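You operate a simulated robot arm through the tools that you are given. There is no shell and no other tool.

The job below is to be done with a simulated robot arm. You get a single attempt, and the scene is never put back.

Task
Warm frosted bottle 293 in the warm box at 35 C until its lamp is green.
Fine: then switch off, stand the bottle in the blue rack and shut the drawer. Set down upright: what you pick out.

It is judged by the outcome, as a careful person would: the job done as asked, and still so three seconds after it is handed in. It fails if anything else is knocked over, pushed out of place, dropped, spilled or broken.

Robot
A 7-joint arm with a fingered hand, fixed in place. Base frame: the origin is at the foot of the arm, x ahead of it, y to its left, z up. Lengths are in mm, angles in rad, forces in N, time in s.
With the tool pointing down near the work surface it reaches from about 200 to 800 mm from the base axis. Its first joint turns from -2.897 to 2.897 rad. Payload 4.9 kg.
Tool frame: the origin (TCP) lies between the finger pads and is the grasp point; the fingertips stand 32 mm ahead of it; z points along the fingers, y is the line along which they close. The gripper opens to 192 mm. The gripper's body begins 89 mm behind the TCP. The gripper is a hand of 3 fingers: y runs from the thumb to the fingers, the wrist lies at [0, 0, -267] in the tool frame, and closing takes about 1.5 s.
Orientation is that of the tool frame in the base frame, as a unit quaternion [w, x, y, z]. With the fingers straight down and closing along the base's y, the tool's x points along the base's -x, its y along +y and its z along -z.

Tools
- The arm moves only by the tool play_rows. Its arguments are lists of equal length, an entry for each row: "offset": the shift along the tool's x, y, z in mm, a list of three; "rotation": the turn, a rotation vector about the tool's x, y, z in rad, a list of three. In form: {"offset": [[tx, ty, tz], ...], "rotation": [[ax, ay, az], ...]}. A call has 1 to 20 rows; each row is the pose to reach, as a shift and turn from the pose commanded when the call began, along the tool's axes at that moment. "grip" is the finger opening in mm, from 0 to 192, set as the call begins (left out, the last holds). Each row takes 0.2 s and may step no farther than 50 mm and 0.15 rad from the row before; otherwise, or with a gripper value out of range, the whole call is refused. A pose out of reach is approached as far as the arm can. The call stops where the force on the tool passes 60 N (or 10 N more than at its start, if that is more) or the arm is blocked; 0.2 s more then pass. The fingers move at their own pace (about 153 mm/s each) and stop on an object; they squeeze with about 31 N. The grip force told is the motor's: it shows also when the fingers shut on nothing. Time passes only in rows, and 0.2 s behind the last, so rows that repeat a pose let the fingers close. It gives the time, the measured TCP pose, the force on the tool (base axes), the opening and the grip force at its end, in the units of the frame above (readings bear some noise), with the torque about the TCP (base axes, N m) and any sound that the robot's microphone picked up.
- Cameras (640 x 400 px; columns grow to the right, rows downward): "scene" is fixed at [399.7, 500.2, 1654.2]; the picture's right is [-0.96, -0.30, 0.00], its down [-0.18, 0.58, -0.80] and it looks along [0.24, -0.76, -0.60] (base axes); focal length 342 px, centre (320, 200). "wrist" rides on the gripper at [80, -46, -113] in the tool frame; the picture's right is [0.50, 0.87, 0.00], its down [-0.67, 0.39, -0.63] and it looks along [-0.55, 0.32, 0.78] (tool axes); focal length 226 px, centre (320, 200). There is no depth. A picture from a camera that has moved, and an enlarged one, comes with that camera's place and axes in the base frame and with its lens.
- grab_frame(camera): a new picture of that camera. The clock stands still meanwhile.
- move_fingers(finger1, finger2, thumb_bend): sets how far each is bent, from 0 (flat) to 1 (curled in); at 0.3 the hand is open as for a grip, at 0.7 the pads meet at the TCP. One left out holds its place. A second passes; each finger stops where it meets its share of the squeeze, and holds until it gets a number again. A gripper value or a shape takes the hand back. It gives what a move gives, with no picture; readings hold the bend of each and the force on the fingers (four entries, about 0 where the hand has none), thumb and palm.
- set_grasp(shape): the hand has 3 fingers and takes this shape, open, in about a second: jaw (thumb against the fingers, like two jaws); tri (thumb and two fingers); tip (a fingertip pinch); poke (one finger out to press); point (the index stretched); flat (the hand flat); cup (the hand cupped); fist (a fist). The gripper value then closes the fingers along that shape, each until it touches; the sizes above hold for jaw. It gives what a move gives, with no picture.
- inspect(camera, box): a new picture of the part [left, top, right, bottom] of that camera's present view, enlarged. The clock stands still meanwhile.
- job_done(): hands the job in; it is judged then, once.

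Nothing tells you positions but the pictures and the camera data. Unless the task says otherwise, let go and move clear before handing in.

The tools are called after ">>>" as name(argument=value, ...) on one line, values as JSON. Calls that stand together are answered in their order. play_rows: Moves the arm, as the interface text tells. Its arguments: {"type":"object","properties":{"offset":{"type":"array","items":{"type":"array","items":{"type":"number"}}},"rotation":{"type":"array","items":{"type":"array","items":{"type":"number"}}},"grip":{"type":"number"}},"required":["offset","rotation"]} The other tools are called the same way: set_grasp (shape) gives the hand a shape; move_fingers (finger1, finger2, thumb_bend) moves the fingers one by one; grab_frame (camera) takes a picture; inspect (camera, box) takes an enlarged picture of a part of a camera's view; job_done () hands the job in.

At the start:

```text
time: 0.0
ee_pos: [429.5, -176.7, 1312.0]
ee_rot: [0.001, 0.0, 1.0, 0.0]
ft_force: [0.2, 0.4, 0.2]
moment: [0.0, 0.01, 0.01]
finger_gap: 191.8
finger_force: 0.0
shape: jaw
bend: [0.3, 0.3, 0.3]
finger forces: [0.0, 0.1, 0.0, 0.0, 0.1, 0.0]
```

scene: 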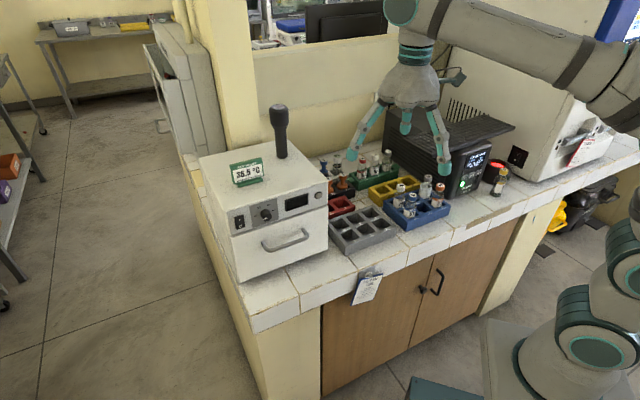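
wrist: 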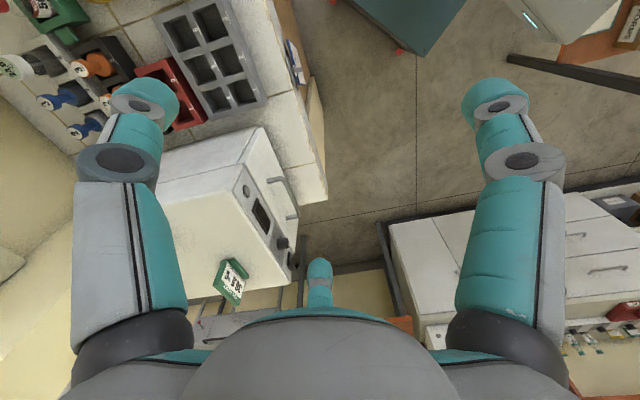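

I see a bench with a white warm box (drawer front with a handle, a knob and a display), several coloured racks with small bottles, and the hand above them. I'll look closer at each part before moving.

>>> inspect(camera="scene", box=[190, 90, 350, 290])

>>> inspect(camera="scene", box=[310, 130, 470, 260])

>>> inspect(camera="scene", box=[440, 130, 540, 220])

>>> inspect(camera="scene", box=[340, 260, 400, 310])

>>> inspect(camera="wrist", box=[0, 0, 330, 310])

```text
2.00 times, centred on (270, 190) of scene
camera zoom: at [399.7, 500.2, 1654.2], right [-0.96, -0.3, 0.0], down [-0.18, 0.58, -0.8], along [0.24, -0.76, -0.6], focal length 684 px, centre (420, 220)
```

zoom: 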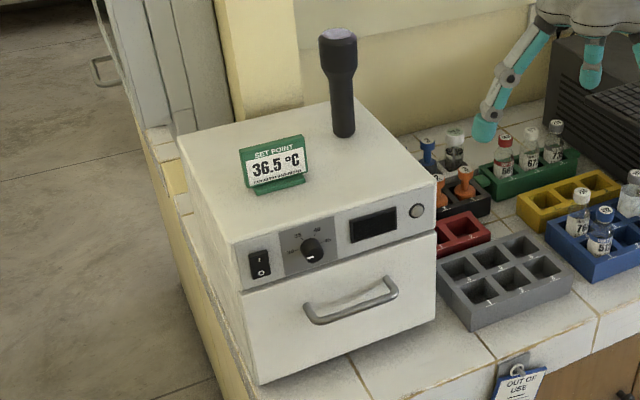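

```text
3.08 times, centred on (390, 195) of scene
camera zoom: at [399.7, 500.2, 1654.2], right [-0.96, -0.3, 0.0], down [-0.18, 0.58, -0.8], along [0.24, -0.76, -0.6], focal length 1053 px, centre (105, 215)
```

zoom: 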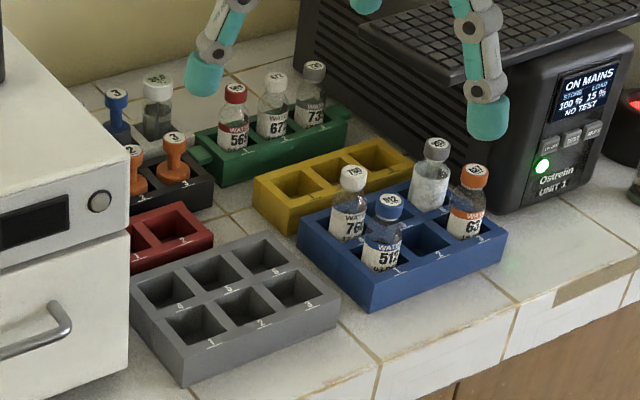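

```text
4.44 times, centred on (490, 175) of scene
camera zoom: at [399.7, 500.2, 1654.2], right [-0.96, -0.3, 0.0], down [-0.18, 0.58, -0.8], along [0.24, -0.76, -0.6], focal length 1521 px, centre (-436, 311)
```

zoom: 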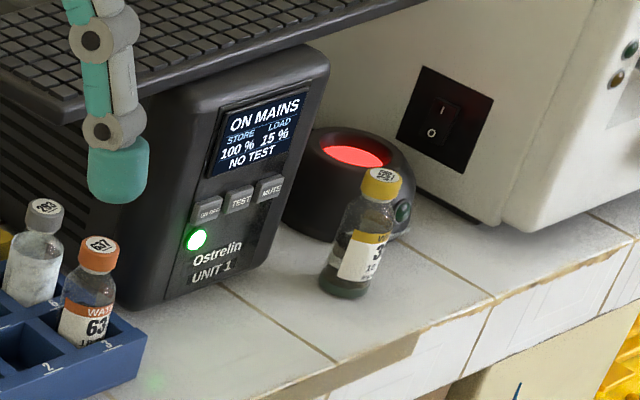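

```text
8.00 times, centred on (370, 285) of scene
camera zoom: at [399.7, 500.2, 1654.2], right [-0.96, -0.3, 0.0], down [-0.18, 0.58, -0.8], along [0.24, -0.76, -0.6], focal length 2737 px, centre (-80, -480)
```

zoom: 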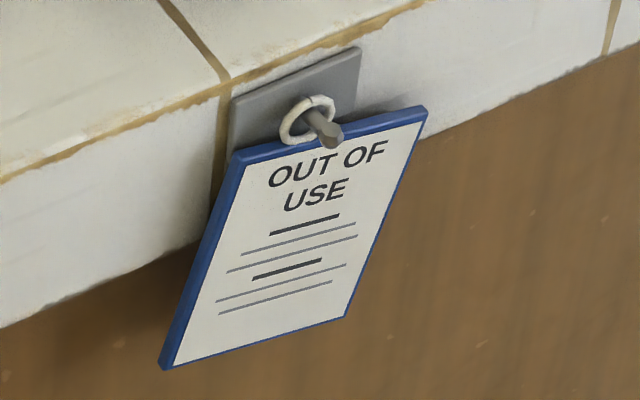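

```text
1.29 times, centred on (165, 155) of wrist
camera zoom: at [350.4, -223.3, 1424.2], right [-0.5, 0.87, 0.0], down [0.67, 0.39, 0.63], along [0.55, 0.32, -0.78], focal length 292 px, centre (520, 258)
```

zoom: 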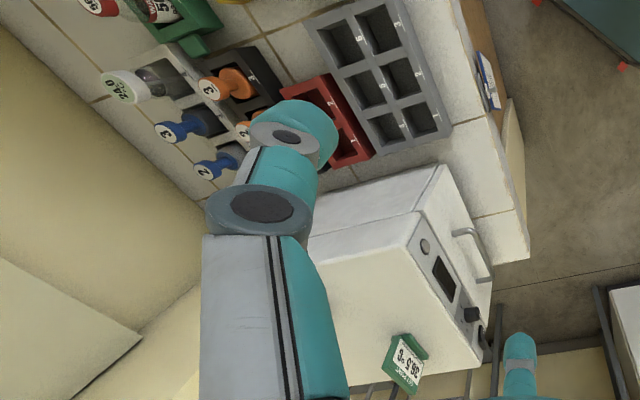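

The frosted bottle seems to stand in the blue rack, and the box has a rocker switch, a knob, a display and a lamp. I'll zoom in to read numbers and the dial.

>>> inspect(camera="scene", box=[405, 165, 455, 215])

>>> inspect(camera="scene", box=[225, 180, 335, 240])

>>> inspect(camera="scene", box=[245, 195, 295, 230])

>>> inspect(camera="scene", box=[310, 140, 400, 200])

>>> inspect(camera="scene", box=[225, 90, 305, 190])

```text
8.00 times, centred on (430, 190) of scene
camera zoom: at [399.7, 500.2, 1654.2], right [-0.96, -0.3, 0.0], down [-0.18, 0.58, -0.8], along [0.24, -0.76, -0.6], focal length 2737 px, centre (-560, 280)
```

zoom: 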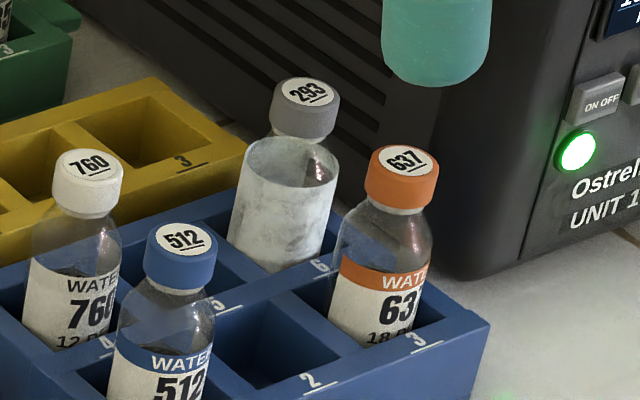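

```text
5.82 times, centred on (280, 210) of scene
camera zoom: at [399.7, 500.2, 1654.2], right [-0.96, -0.3, 0.0], down [-0.18, 0.58, -0.8], along [0.24, -0.76, -0.6], focal length 1991 px, centre (553, 142)
```

zoom: 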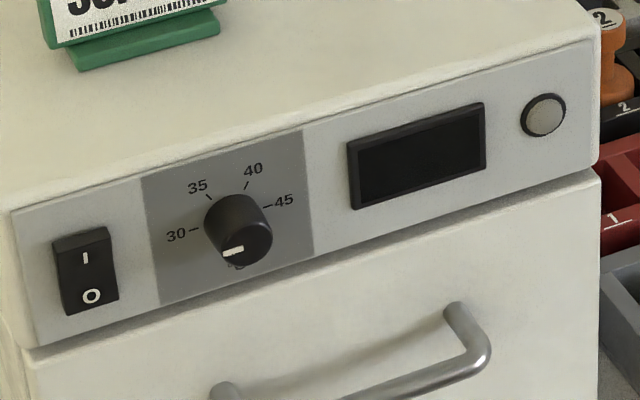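

```text
11.43 times, centred on (270, 212) of scene
camera zoom: at [399.7, 500.2, 1654.2], right [-0.96, -0.3, 0.0], down [-0.18, 0.58, -0.8], along [0.24, -0.76, -0.6], focal length 3910 px, centre (891, 57)
```

zoom: 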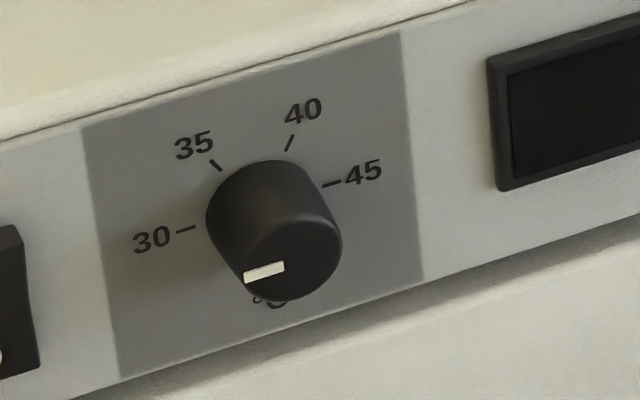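

```text
6.67 times, centred on (355, 170) of scene
camera zoom: at [399.7, 500.2, 1654.2], right [-0.96, -0.3, 0.0], down [-0.18, 0.58, -0.8], along [0.24, -0.76, -0.6], focal length 2281 px, centre (87, 400)
```

zoom: 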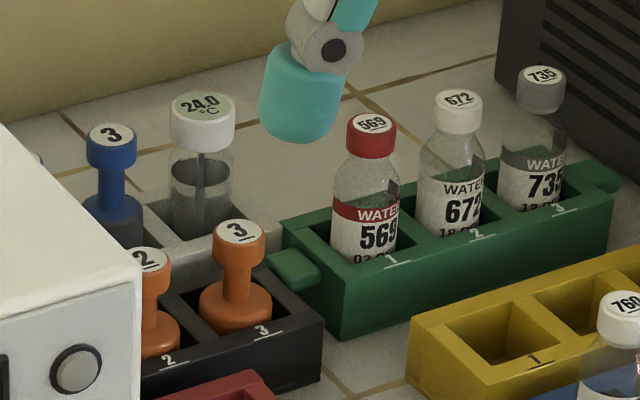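

```text
4.00 times, centred on (265, 140) of scene
camera zoom: at [399.7, 500.2, 1654.2], right [-0.96, -0.3, 0.0], down [-0.18, 0.58, -0.8], along [0.24, -0.76, -0.6], focal length 1369 px, centre (540, 440)
```

zoom: 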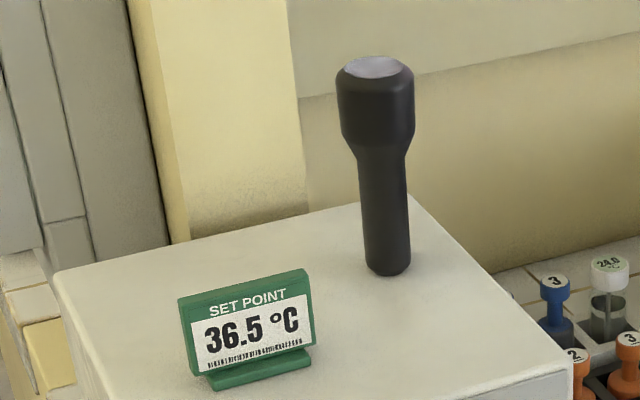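

Stereo from the two cameras puts the box's knob near (728, -98, 1097), its lamp near (630, -214, 1102) and bottle 293 near (342, -550). The bench runs at about 43° to base x. Next I'll look at the hand's shapes in free space.

>>> inspect(camera="scene", box=[330, 40, 470, 180])

>>> set_grasp(shape="tip")

>>> inspect(camera="scene", box=[330, 40, 470, 180])

>>> grab_frame(camera="wrist")

>>> set_grasp(shape="tri")

>>> inspect(camera="scene", box=[330, 40, 470, 180])

>>> grab_frame(camera="wrist")

>>> set_grasp(shape="poke")

>>> inspect(camera="scene", box=[330, 40, 470, 180])

>>> grab_frame(camera="wrist")

```text
2.86 times, centred on (400, 110) of scene
camera zoom: at [399.7, 500.2, 1654.2], right [-0.96, -0.3, 0.0], down [-0.18, 0.58, -0.8], along [0.24, -0.76, -0.6], focal length 978 px, centre (91, 457)
```

zoom: 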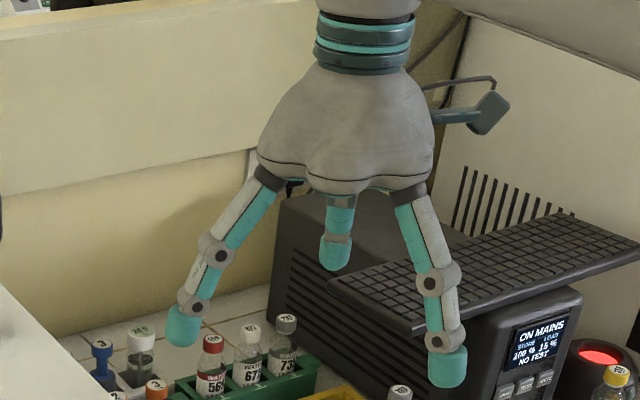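

```text
time: 0.9
ee_pos: [428.7, -178.0, 1312.1]
ee_rot: [-0.001, 0.0, 1.0, 0.0]
ft_force: [0.1, -0.2, 0.1]
moment: [0.01, -0.02, 0.01]
finger_gap: 192.0
finger_force: 0.0
shape: tip
bend: [0.3, 0.3, 0.3]
finger forces: [0.0, 0.0, 0.0, 0.1, 0.0, 0.0]
```

```text
2.86 times, centred on (400, 110) of scene
camera zoom: at [399.7, 500.2, 1654.2], right [-0.96, -0.3, 0.0], down [-0.18, 0.58, -0.8], along [0.24, -0.76, -0.6], focal length 978 px, centre (91, 457)
```

zoom: 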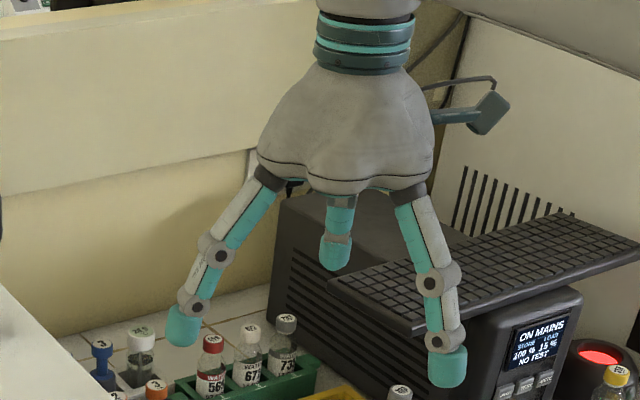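

```text
taken
camera wrist: at [350.4, -223.4, 1424.2], right [-0.5, 0.87, 0.0], down [0.67, 0.39, 0.63], along [0.55, 0.32, -0.78], focal length 226 px, centre (320, 200)
```

wrist: 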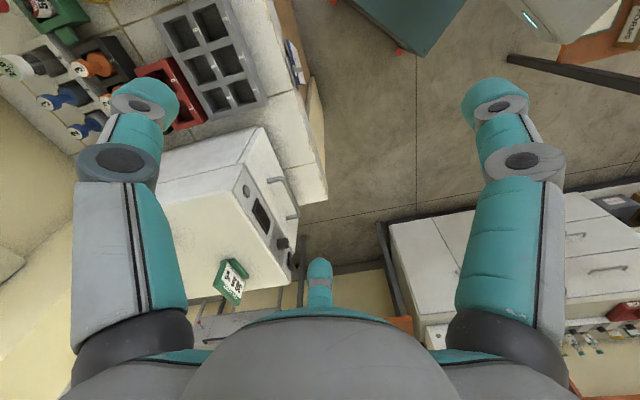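

```text
time: 1.8
ee_pos: [428.5, -177.4, 1313.7]
ee_rot: [0.0, -0.001, 1.0, 0.0]
ft_force: [-0.8, -0.6, -1.0]
moment: [0.0, 0.0, 0.02]
finger_gap: 191.8
finger_force: 0.0
shape: tri
bend: [0.3, 0.3, 0.3]
finger forces: [0.0, 0.0, 0.0, 0.1, 0.0, 0.0]
```

```text
2.86 times, centred on (400, 110) of scene
camera zoom: at [399.7, 500.2, 1654.2], right [-0.96, -0.3, 0.0], down [-0.18, 0.58, -0.8], along [0.24, -0.76, -0.6], focal length 978 px, centre (91, 457)
```

zoom: 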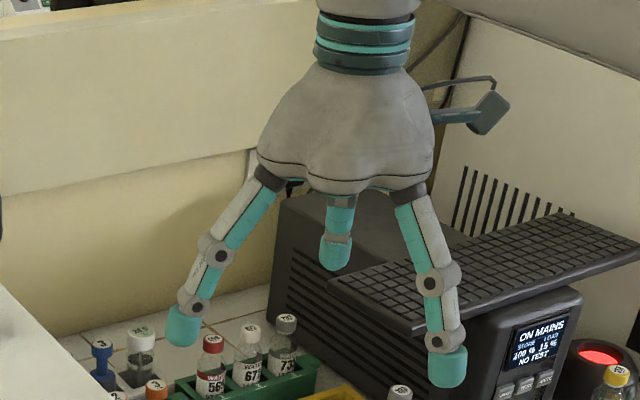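

```text
taken
camera wrist: at [350.4, -223.4, 1424.2], right [-0.5, 0.87, 0.0], down [0.67, 0.39, 0.63], along [0.55, 0.32, -0.78], focal length 226 px, centre (320, 200)
```

wrist: 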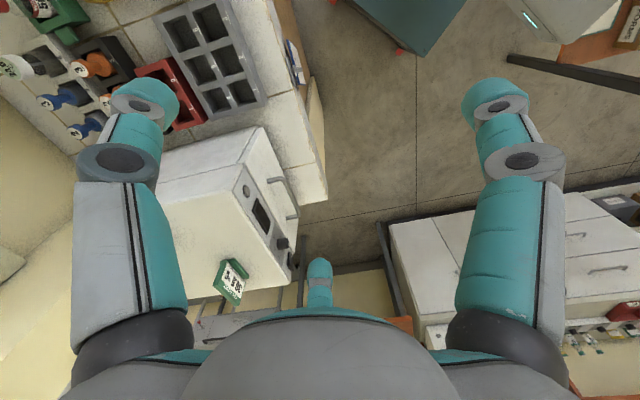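

```text
time: 2.7
ee_pos: [428.5, -177.6, 1311.0]
ee_rot: [0.0, 0.0, 1.0, 0.0]
ft_force: [0.5, -1.0, 0.3]
moment: [0.0, -0.01, -0.01]
finger_gap: 0.0
finger_force: 0.1
shape: poke
bend: [1.0, 1.0, 0.91]
finger forces: [0.0, 0.0, 0.1, 0.0, 0.0, 0.0]
```

```text
2.86 times, centred on (400, 110) of scene
camera zoom: at [399.7, 500.2, 1654.2], right [-0.96, -0.3, 0.0], down [-0.18, 0.58, -0.8], along [0.24, -0.76, -0.6], focal length 978 px, centre (91, 457)
```

zoom: 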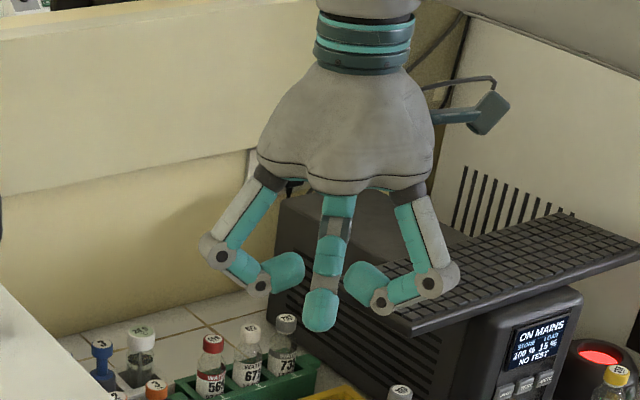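

```text
taken
camera wrist: at [350.4, -223.3, 1424.2], right [-0.5, 0.87, 0.0], down [0.67, 0.39, 0.63], along [0.55, 0.32, -0.78], focal length 226 px, centre (320, 200)
```

wrist: 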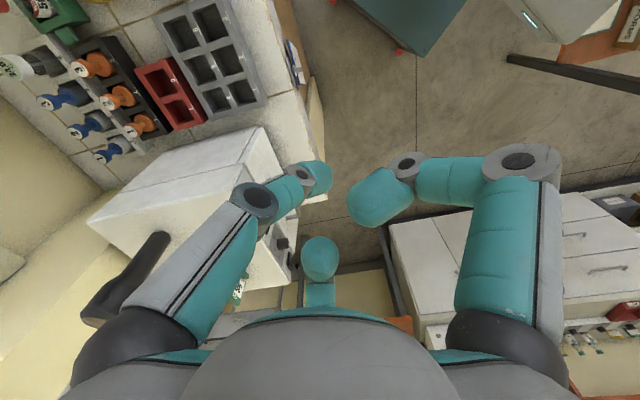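

The hand is three digits spaced roughly 120° apart (thumb at tool −y). I'll check how the poke and point shapes settle, and how the jaw looks partly and fully closed.

>>> play_rows(offset=[[0, 0, 0], [0, 0, 0], [0, 0, 0]], rotation=[[0, 0, 0], [0, 0, 0], [0, 0, 0]])

>>> inspect(camera="scene", box=[330, 40, 470, 180])

>>> set_grasp(shape="point")

>>> inspect(camera="scene", box=[330, 40, 470, 180])

>>> grab_frame(camera="wrist")

>>> set_grasp(shape="jaw")

>>> play_rows(offset=[[0, 0, 0], [0, 0, 0], [0, 0, 0], [0, 0, 0]], rotation=[[0, 0, 0], [0, 0, 0], [0, 0, 0], [0, 0, 0]], grip=60)

>>> inspect(camera="scene", box=[330, 40, 470, 180])

>>> grab_frame(camera="wrist")

>>> play_rows(offset=[[0, 0, 0], [0, 0, 0], [0, 0, 0], [0, 0, 0], [0, 0, 0], [0, 0, 0]], rotation=[[0, 0, 0], [0, 0, 0], [0, 0, 0], [0, 0, 0], [0, 0, 0], [0, 0, 0]], grip=0)

>>> inspect(camera="scene", box=[330, 40, 470, 180])

>>> grab_frame(camera="wrist")

```text
time: 3.5
ee_pos: [429.5, -178.4, 1312.3]
ee_rot: [0.0, 0.0, 1.0, 0.0]
ft_force: [0.0, -0.3, 0.0]
moment: [0.02, 0.0, 0.01]
finger_gap: 0.0
finger_force: 0.0
shape: poke
bend: [1.0, 1.0, 0.91]
finger forces: [0.0, 0.0, 0.1, 0.0, 0.1, 0.0]
```

```text
2.86 times, centred on (400, 110) of scene
camera zoom: at [399.7, 500.2, 1654.2], right [-0.96, -0.3, 0.0], down [-0.18, 0.58, -0.8], along [0.24, -0.76, -0.6], focal length 978 px, centre (91, 457)
```

zoom: 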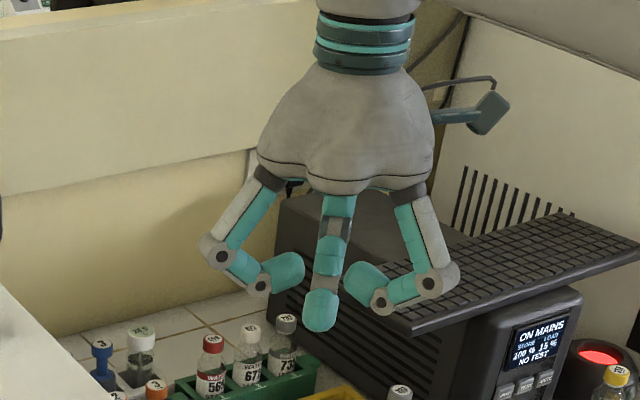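

```text
time: 4.4
ee_pos: [429.8, -178.0, 1311.5]
ee_rot: [0.0, 0.0, 1.0, -0.001]
ft_force: [-0.2, -0.3, 0.7]
moment: [-0.01, 0.01, 0.01]
finger_gap: 184.4
finger_force: 0.0
shape: point
bend: [0.7, 1.0, 0.78]
finger forces: [0.0, 0.1, 0.0, 0.1, 0.0, 0.0]
```

```text
2.86 times, centred on (400, 110) of scene
camera zoom: at [399.7, 500.2, 1654.2], right [-0.96, -0.3, 0.0], down [-0.18, 0.58, -0.8], along [0.24, -0.76, -0.6], focal length 978 px, centre (91, 457)
```

zoom: 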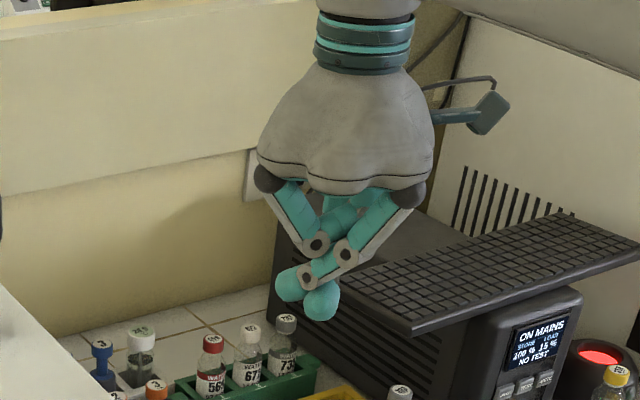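

```text
taken
camera wrist: at [350.4, -223.3, 1424.2], right [-0.5, 0.87, 0.0], down [0.67, 0.39, 0.63], along [0.55, 0.32, -0.78], focal length 226 px, centre (320, 200)
```

wrist: 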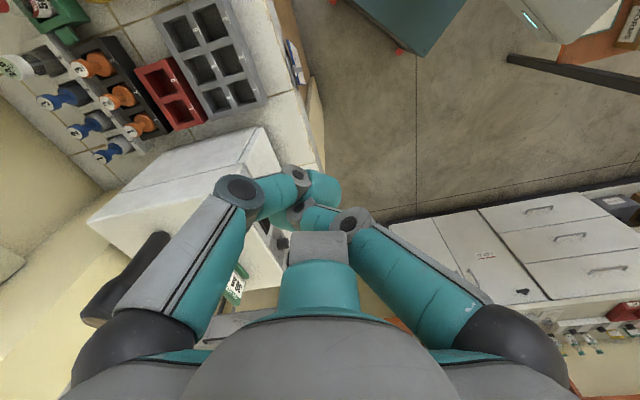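

```text
time: 5.3
ee_pos: [428.3, -177.6, 1312.7]
ee_rot: [0.0, 0.001, 1.0, -0.001]
ft_force: [0.0, -0.1, -0.1]
moment: [-0.01, 0.01, 0.01]
finger_gap: 191.6
finger_force: 0.1
shape: jaw
bend: [0.3, 0.3, 0.3]
finger forces: [0.1, 0.0, 0.0, 0.1, 0.1, 0.0]
```

```text
time: 6.3
ee_pos: [429.2, -176.8, 1312.9]
ee_rot: [-0.001, -0.001, 1.0, 0.001]
ft_force: [-0.6, -0.5, -0.3]
moment: [0.01, -0.03, 0.01]
finger_gap: 60.4
finger_force: 0.1
shape: jaw
bend: [0.47, 0.47, 0.7]
finger forces: [0.1, 0.0, 0.0, 0.0, 0.0, 0.0]
```

```text
2.86 times, centred on (400, 110) of scene
camera zoom: at [399.7, 500.2, 1654.2], right [-0.96, -0.3, 0.0], down [-0.18, 0.58, -0.8], along [0.24, -0.76, -0.6], focal length 978 px, centre (91, 457)
```

zoom: 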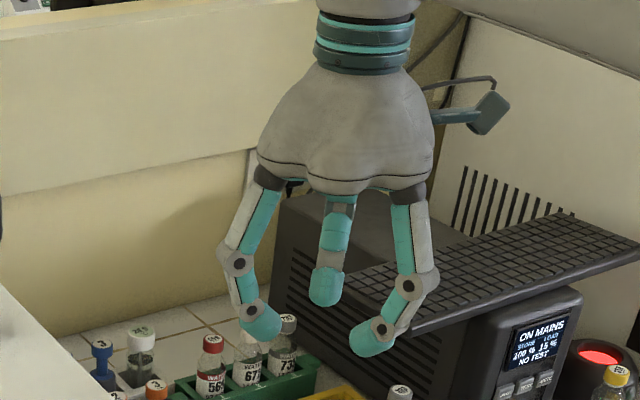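

```text
taken
camera wrist: at [350.4, -223.4, 1424.2], right [-0.5, 0.87, 0.0], down [0.67, 0.39, 0.63], along [0.55, 0.32, -0.78], focal length 226 px, centre (320, 200)
```

wrist: 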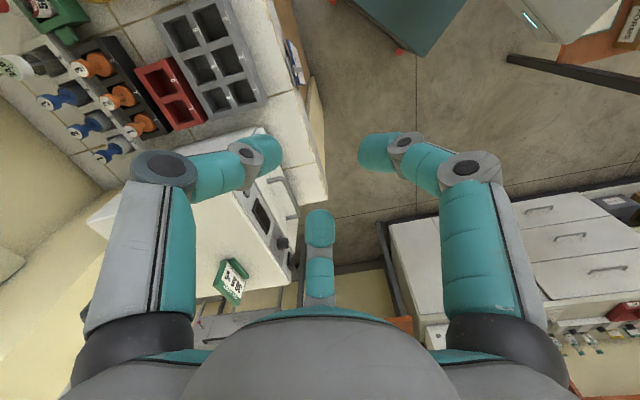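

```text
time: 7.7
ee_pos: [428.8, -178.1, 1311.5]
ee_rot: [0.0, -0.001, 1.0, 0.0]
ft_force: [0.1, -1.3, 0.4]
moment: [-0.02, -0.02, 0.01]
finger_gap: 0.0
finger_force: 31.6
shape: jaw
bend: [0.7, 0.7, 0.7]
finger forces: [0.0, 0.0, 0.0, 0.0, 0.0, 0.0]
```

```text
2.86 times, centred on (400, 110) of scene
camera zoom: at [399.7, 500.2, 1654.2], right [-0.96, -0.3, 0.0], down [-0.18, 0.58, -0.8], along [0.24, -0.76, -0.6], focal length 978 px, centre (91, 457)
```

zoom: 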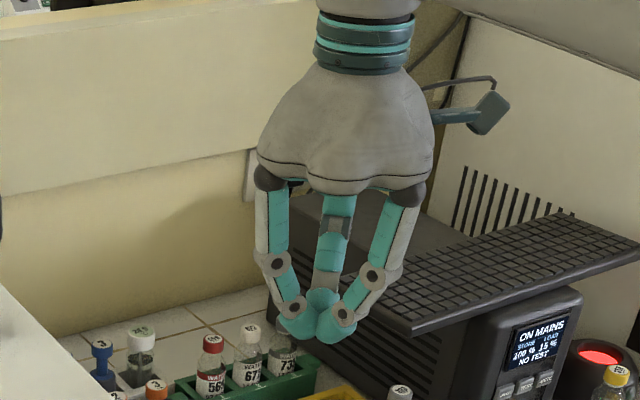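

```text
taken
camera wrist: at [350.4, -223.3, 1424.2], right [-0.5, 0.87, 0.0], down [0.67, 0.39, 0.63], along [0.55, 0.32, -0.78], focal length 226 px, centre (320, 200)
```

wrist: 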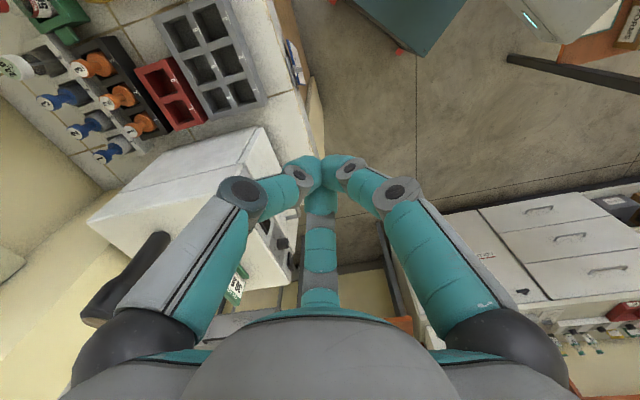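

The digits meet like a three-jaw chuck, with the thumb tip leading in poke. Now I'll turn the hand a quarter turn in place so the wrist camera looks at the racks and the UPS.

>>> play_rows(offset=[[0, 0, 0], [0, 0, 0], [0, 0, 0], [0, 0, 0], [0, 0, 0], [0, 0, 0], [0, 0, 0], [0, 0, 0], [0, 0, 0], [0, 0, 0], [0, 0, 0]], rotation=[[0, 0, 0.143], [0, 0, 0.286], [0, 0, 0.428], [0, 0, 0.571], [0, 0, 0.714], [0, 0, 0.857], [0, 0, 1.0], [0, 0, 1.142], [0, 0, 1.285], [0, 0, 1.428], [0, 0, 1.571]], grip=192)

>>> grab_frame(camera="wrist")

>>> inspect(camera="wrist", box=[160, 100, 420, 280])

>>> grab_frame(camera="scene")

```text
time: 10.1
ee_pos: [429.6, -177.3, 1311.4]
ee_rot: [0.0, 0.707, 0.707, 0.0]
ft_force: [-0.2, 0.9, -0.7]
moment: [0.02, 0.01, 0.03]
finger_gap: 191.7
finger_force: 0.0
shape: jaw
bend: [0.3, 0.3, 0.3]
finger forces: [0.0, 0.0, 0.0, 0.0, 0.0, 0.0]
```

```text
taken
camera wrist: at [384.2, -97.5, 1424.1], right [0.87, 0.5, 0.0], down [0.39, -0.67, 0.63], along [0.31, -0.55, -0.78], focal length 226 px, centre (320, 200)
```

wrist: 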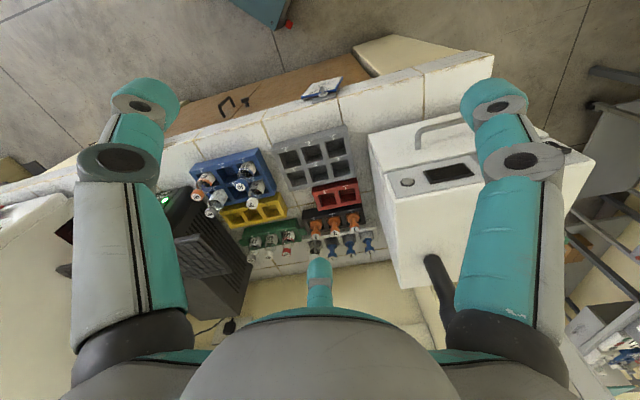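

```text
2.22 times, centred on (290, 190) of wrist
camera zoom: at [384.2, -97.5, 1424.1], right [0.87, 0.5, 0.0], down [0.39, -0.67, 0.63], along [0.31, -0.55, -0.78], focal length 502 px, centre (387, 222)
```

zoom: 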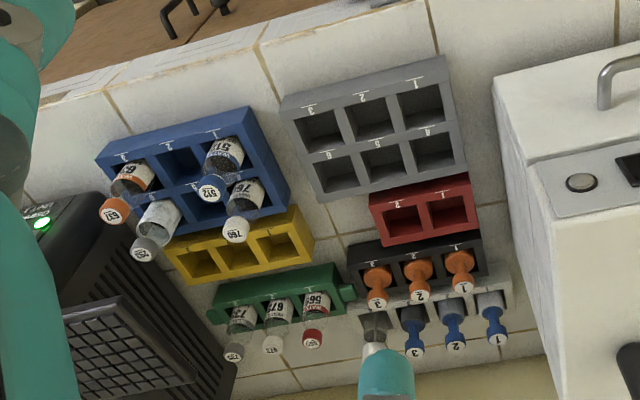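

```text
taken
```

scene: 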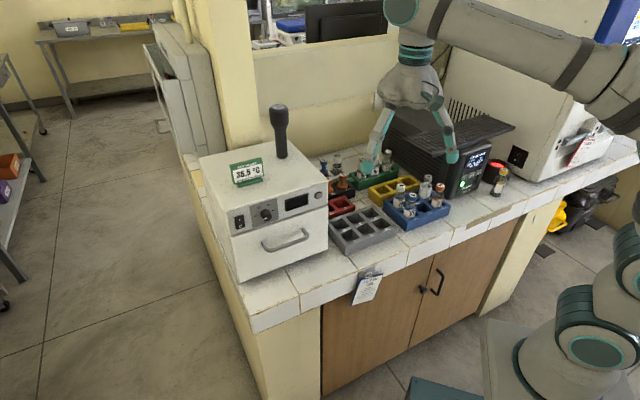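

Good overview. I'll zoom into the wrist view for accurate triangulation of rack, bench edge, UPS and box.

>>> inspect(camera="wrist", box=[185, 140, 285, 240])

>>> inspect(camera="wrist", box=[290, 70, 390, 170])

>>> inspect(camera="wrist", box=[360, 100, 490, 230])

>>> inspect(camera="wrist", box=[140, 170, 260, 330])

>>> inspect(camera="wrist", box=[370, 90, 600, 340])

>>> inspect(camera="scene", box=[190, 140, 340, 300])

>>> inspect(camera="scene", box=[360, 150, 460, 240])

>>> inspect(camera="scene", box=[380, 70, 520, 210])

```text
4.00 times, centred on (235, 190) of wrist
camera zoom: at [384.2, -97.5, 1424.1], right [0.87, 0.5, 0.0], down [0.39, -0.67, 0.63], along [0.31, -0.55, -0.78], focal length 904 px, centre (660, 240)
```

zoom: 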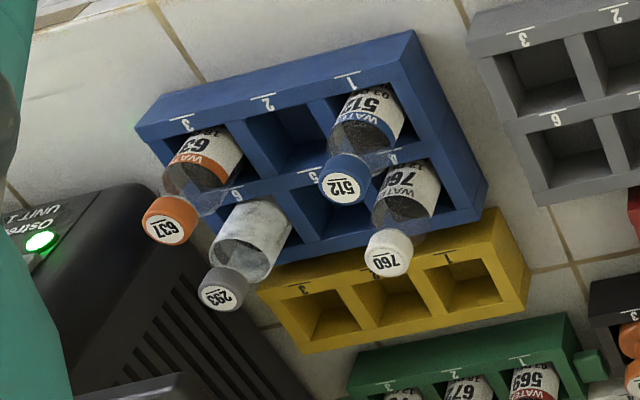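

```text
4.00 times, centred on (340, 120) of wrist
camera zoom: at [384.2, -97.5, 1424.1], right [0.87, 0.5, 0.0], down [0.39, -0.67, 0.63], along [0.31, -0.55, -0.78], focal length 904 px, centre (240, 520)
```

zoom: 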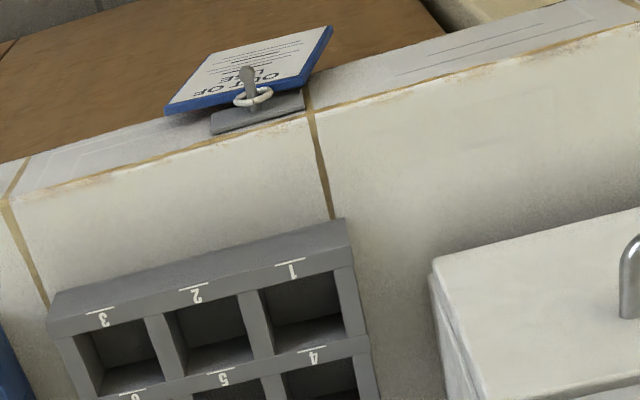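

```text
3.08 times, centred on (425, 165) of wrist
camera zoom: at [384.2, -97.5, 1424.1], right [0.87, 0.5, 0.0], down [0.39, -0.67, 0.63], along [0.31, -0.55, -0.78], focal length 696 px, centre (-3, 308)
```

zoom: 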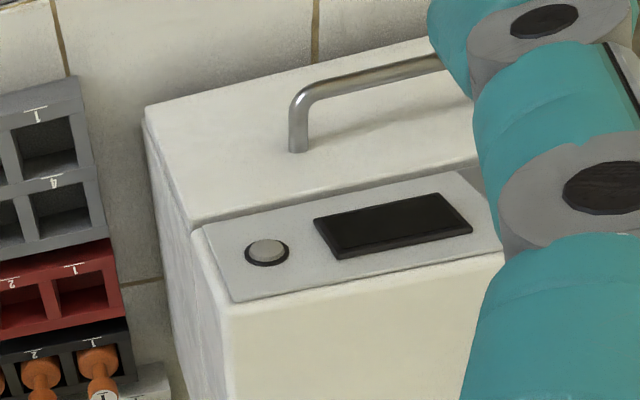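

```text
2.50 times, centred on (200, 250) of wrist
camera zoom: at [384.2, -97.5, 1424.1], right [0.87, 0.5, 0.0], down [0.39, -0.67, 0.63], along [0.31, -0.55, -0.78], focal length 565 px, centre (620, 75)
```

zoom: 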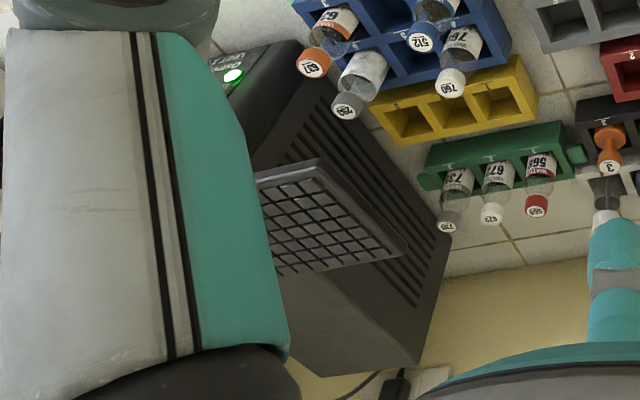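

```text
1.60 times, centred on (485, 215) of wrist
camera zoom: at [384.2, -97.5, 1424.1], right [0.87, 0.5, 0.0], down [0.39, -0.67, 0.63], along [0.31, -0.55, -0.78], focal length 362 px, centre (56, 176)
```

zoom: 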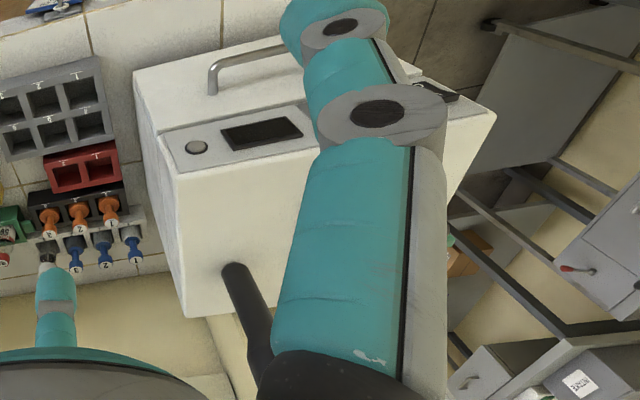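

```text
2.50 times, centred on (265, 220) of scene
camera zoom: at [399.7, 500.2, 1654.2], right [-0.96, -0.3, 0.0], down [-0.18, 0.58, -0.8], along [0.24, -0.76, -0.6], focal length 855 px, centre (458, 150)
```

zoom: 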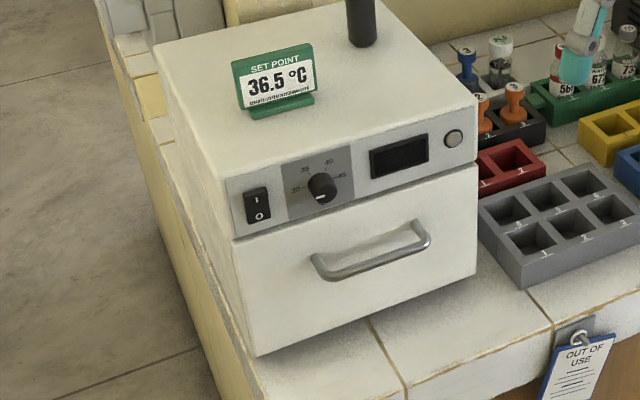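

```text
4.44 times, centred on (410, 195) of scene
camera zoom: at [399.7, 500.2, 1654.2], right [-0.96, -0.3, 0.0], down [-0.18, 0.58, -0.8], along [0.24, -0.76, -0.6], focal length 1521 px, centre (-80, 222)
```

zoom: 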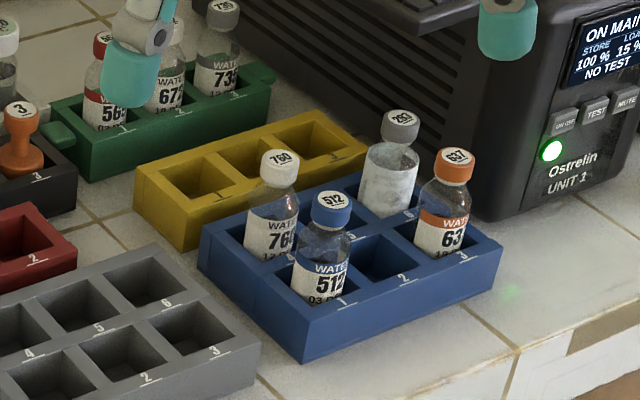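

```text
2.86 times, centred on (450, 140) of scene
camera zoom: at [399.7, 500.2, 1654.2], right [-0.96, -0.3, 0.0], down [-0.18, 0.58, -0.8], along [0.24, -0.76, -0.6], focal length 978 px, centre (-51, 371)
```

zoom: 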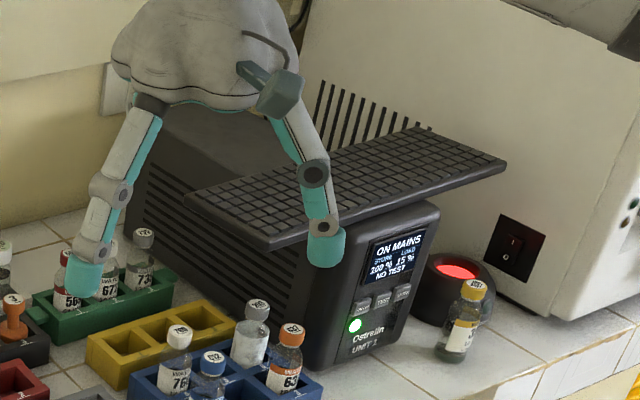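

I now have the bench top at z≈858, bottle 293 at about (333, -600) with its cap top at z≈980 and rack pitch ≈60 mm. The panel lamp is at (625, -214, 1102) and the knob at (726, -100, 1096). Next I'll swing round in front of the box for a frontal view of its panel.

>>> play_rows(offset=[[15, 8, 4], [30, 16, 8], [44, 24, 11], [59, 32, 15], [74, 41, 19], [89, 49, 23], [104, 57, 27], [118, 65, 30], [133, 73, 34], [148, 81, 38], [163, 89, 42], [178, 97, 46], [192, 105, 49], [207, 114, 53], [222, 122, 57], [237, 130, 61]], rotation=[[0, 0, -0.147], [0, 0, -0.295], [0, 0, -0.442], [0, 0, -0.589], [0, 0, -0.736], [0, 0, -0.884], [0, 0, -1.031], [0, 0, -1.178], [0, 0, -1.325], [0, 0, -1.473], [0, 0, -1.62], [0, 0, -1.767], [0, 0, -1.914], [0, 0, -2.062], [0, 0, -2.209], [0, 0, -2.356]])

>>> grab_frame(camera="scene")

>>> grab_frame(camera="wrist")

```text
time: 13.5
ee_pos: [558.6, 58.7, 1250.4]
ee_rot: [0.0, -0.383, 0.924, 0.0]
ft_force: [0.7, 0.1, 0.4]
moment: [-0.01, 0.01, -0.01]
finger_gap: 191.8
finger_force: 0.1
shape: jaw
bend: [0.3, 0.3, 0.3]
finger forces: [0.0, 0.0, 0.0, 0.0, 0.0, 0.1]
```

```text
taken
```

scene: 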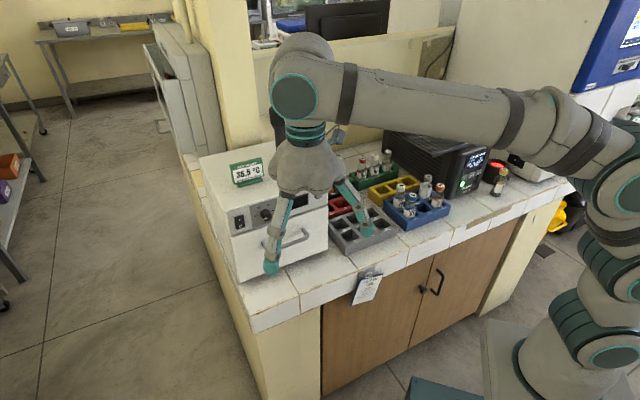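

```text
taken
camera wrist: at [536.3, -29.4, 1363.6], right [-0.97, 0.26, 0.0], down [0.2, 0.75, 0.63], along [0.16, 0.61, -0.78], focal length 226 px, centre (320, 200)
```

wrist: 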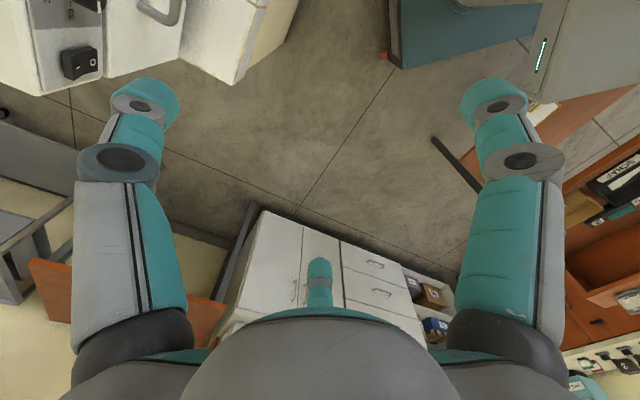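

The hand is in front of the bench, pointing down. Now I'll pitch it up to horizontal so it faces the box's front panel.

>>> play_rows(offset=[[0, 0, 0], [0, 0, 0], [0, 0, 0], [0, 0, 0], [0, 0, 0], [0, 0, 0], [0, 0, 0], [0, 0, 0], [0, 0, 0], [0, 0, 0], [0, 0, 0]], rotation=[[0.143, 0, 0], [0.286, 0, 0], [0.428, 0, 0], [0.571, 0, 0], [0.714, 0, 0], [0.857, 0, 0], [1.0, 0, 0], [1.142, 0, 0], [1.285, 0, 0], [1.428, 0, 0], [1.571, 0, 0]])

>>> grab_frame(camera="scene")

>>> grab_frame(camera="wrist")

```text
time: 15.9
ee_pos: [559.3, 59.9, 1251.6]
ee_rot: [-0.272, 0.27, -0.652, 0.655]
ft_force: [-0.3, 0.3, 0.2]
moment: [-0.01, 0.01, -0.02]
finger_gap: 192.1
finger_force: 0.0
shape: jaw
bend: [0.3, 0.3, 0.3]
finger forces: [0.0, 0.0, 0.0, 0.0, 0.0, 0.0]
```

```text
taken
```

scene: 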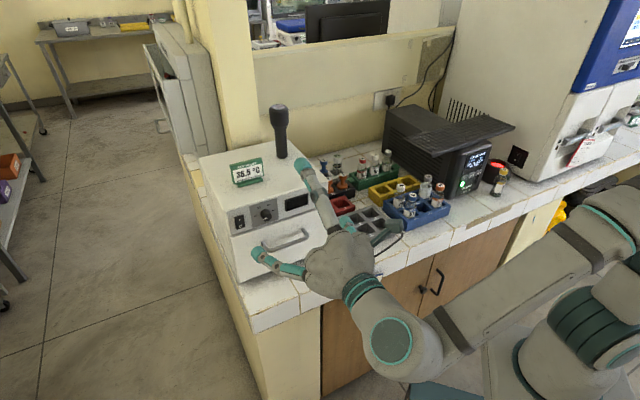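

```text
taken
camera wrist: at [423.7, 83.4, 1296.4], right [-0.35, -0.35, -0.87], down [0.03, 0.92, -0.39], along [0.94, -0.16, -0.31], focal length 226 px, centre (320, 200)
```

wrist: 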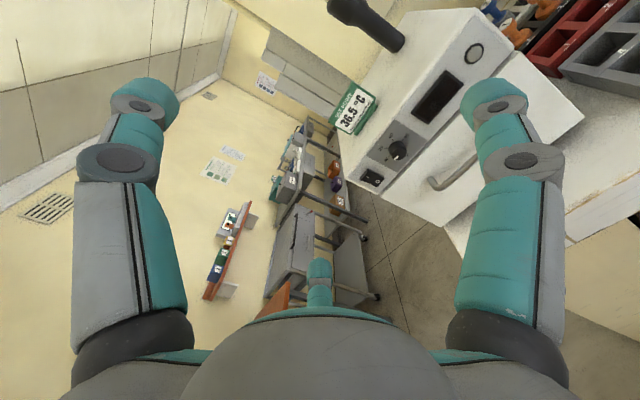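

The horizontal pose is reachable. I'll zoom in on the panel from here to triangulate knob, switch, handle and lamp.

>>> inspect(camera="wrist", box=[350, 20, 500, 220])

>>> inspect(camera="wrist", box=[355, 110, 435, 200])

>>> inspect(camera="scene", box=[225, 180, 335, 290])

>>> inspect(camera="scene", box=[225, 195, 285, 240])

```text
2.00 times, centred on (425, 120) of wrist
camera zoom: at [423.7, 83.4, 1296.4], right [-0.35, -0.35, -0.87], down [0.03, 0.92, -0.39], along [0.94, -0.16, -0.31], focal length 452 px, centre (110, 360)
```

zoom: 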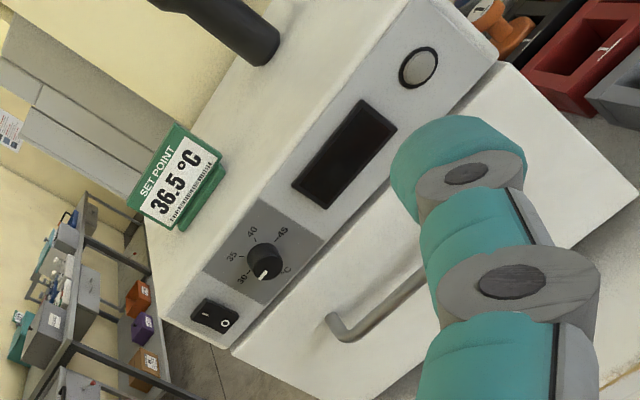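

```text
4.44 times, centred on (395, 155) of wrist
camera zoom: at [423.7, 83.4, 1296.4], right [-0.35, -0.35, -0.87], down [0.03, 0.92, -0.39], along [0.94, -0.16, -0.31], focal length 1005 px, centre (-13, 400)
```

zoom: 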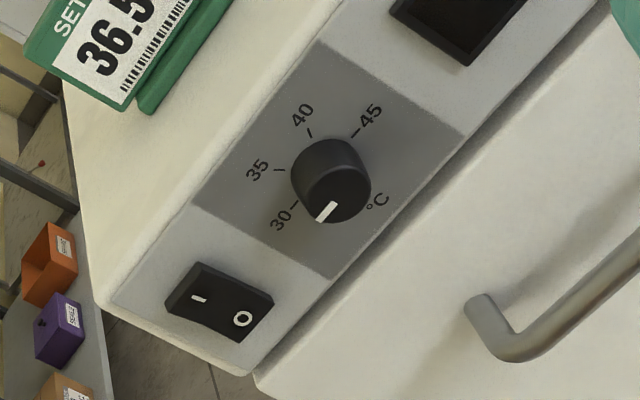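

```text
3.64 times, centred on (280, 235) of scene
camera zoom: at [399.7, 500.2, 1654.2], right [-0.96, -0.3, 0.0], down [-0.18, 0.58, -0.8], along [0.24, -0.76, -0.6], focal length 1244 px, centre (466, 73)
```

zoom: 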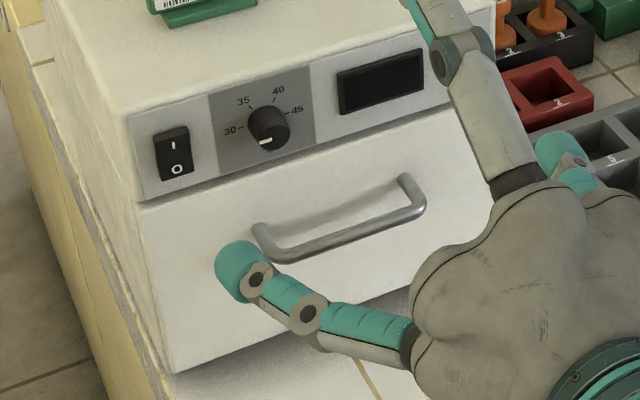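

```text
8.89 times, centred on (255, 218) of scene
camera zoom: at [399.7, 500.2, 1654.2], right [-0.96, -0.3, 0.0], down [-0.18, 0.58, -0.8], along [0.24, -0.76, -0.6], focal length 3041 px, centre (898, 44)
```

zoom: 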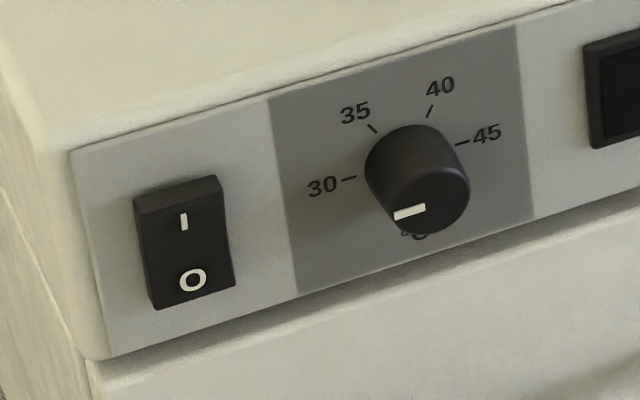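

Triangulated: panel plane at n≈-595 (bench axes at 45°), dial centre (736, -106, 1098), with 30/35/40/45 ticks at 9, 11, 1 and 3 o'clock. The switch is at (781, -57, 1096) and the handle bar at z≈1000. I'll take the poke shape and approach the upper "I" half of the rocker.

>>> set_grasp(shape="poke")

>>> play_rows(offset=[[-12, 24, 24], [-25, 48, 49], [-37, 72, 73], [-49, 96, 98], [-62, 120, 122], [-74, 143.6, 147]], rotation=[[0, 0, 0], [0, 0, 0], [0, 0, 0], [0, 0, 0], [0, 0, 0], [0, 0, 0]])

>>> grab_frame(camera="wrist")

>>> inspect(camera="wrist", box=[260, 100, 400, 240])

>>> inspect(camera="scene", box=[215, 170, 325, 280])

```text
time: 16.8
ee_pos: [559.2, 60.5, 1251.2]
ee_rot: [0.27, -0.271, 0.653, -0.653]
ft_force: [0.9, -0.2, 0.4]
moment: [-0.01, 0.01, -0.01]
finger_gap: 0.0
finger_force: 0.0
shape: poke
bend: [1.0, 1.0, 0.91]
finger forces: [0.0, 0.0, 0.1, 0.0, 0.1, 0.0]
```

```text
time: 18.2
ee_pos: [715.9, 8.5, 1109.5]
ee_rot: [0.271, -0.271, 0.654, -0.653]
ft_force: [0.7, 0.4, -0.9]
moment: [0.03, 0.02, -0.05]
finger_gap: 0.2
finger_force: 0.1
shape: poke
bend: [1.0, 1.0, 0.91]
finger forces: [0.0, 0.1, 0.0, 0.0, 0.0, 0.0]
```

```text
taken
camera wrist: at [580.8, 31.8, 1153.1], right [-0.35, -0.35, -0.87], down [0.03, 0.92, -0.39], along [0.94, -0.16, -0.31], focal length 226 px, centre (320, 200)
```

wrist: 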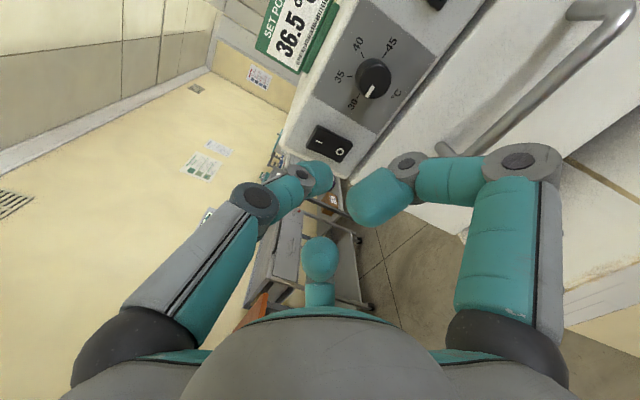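

```text
2.86 times, centred on (330, 170) of wrist
camera zoom: at [580.8, 31.8, 1153.1], right [-0.35, -0.35, -0.87], down [0.03, 0.92, -0.39], along [0.94, -0.16, -0.31], focal length 646 px, centre (291, 286)
```

zoom: 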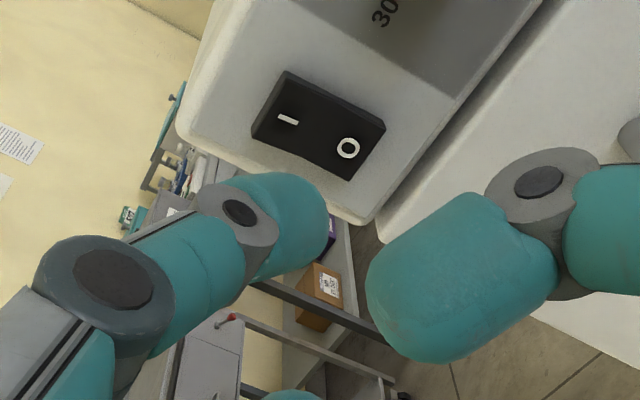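

```text
3.64 times, centred on (270, 225) of scene
camera zoom: at [399.7, 500.2, 1654.2], right [-0.96, -0.3, 0.0], down [-0.18, 0.58, -0.8], along [0.24, -0.76, -0.6], focal length 1244 px, centre (502, 109)
```

zoom: 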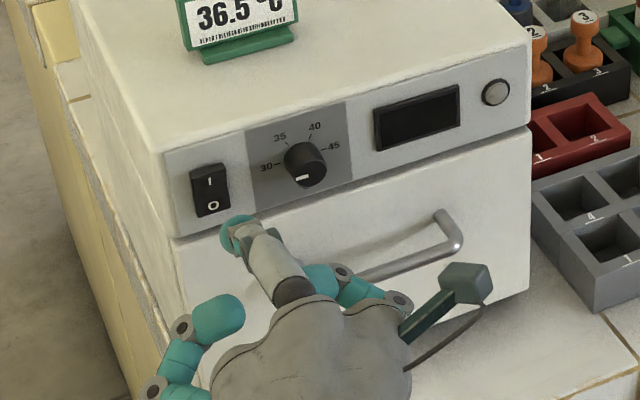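

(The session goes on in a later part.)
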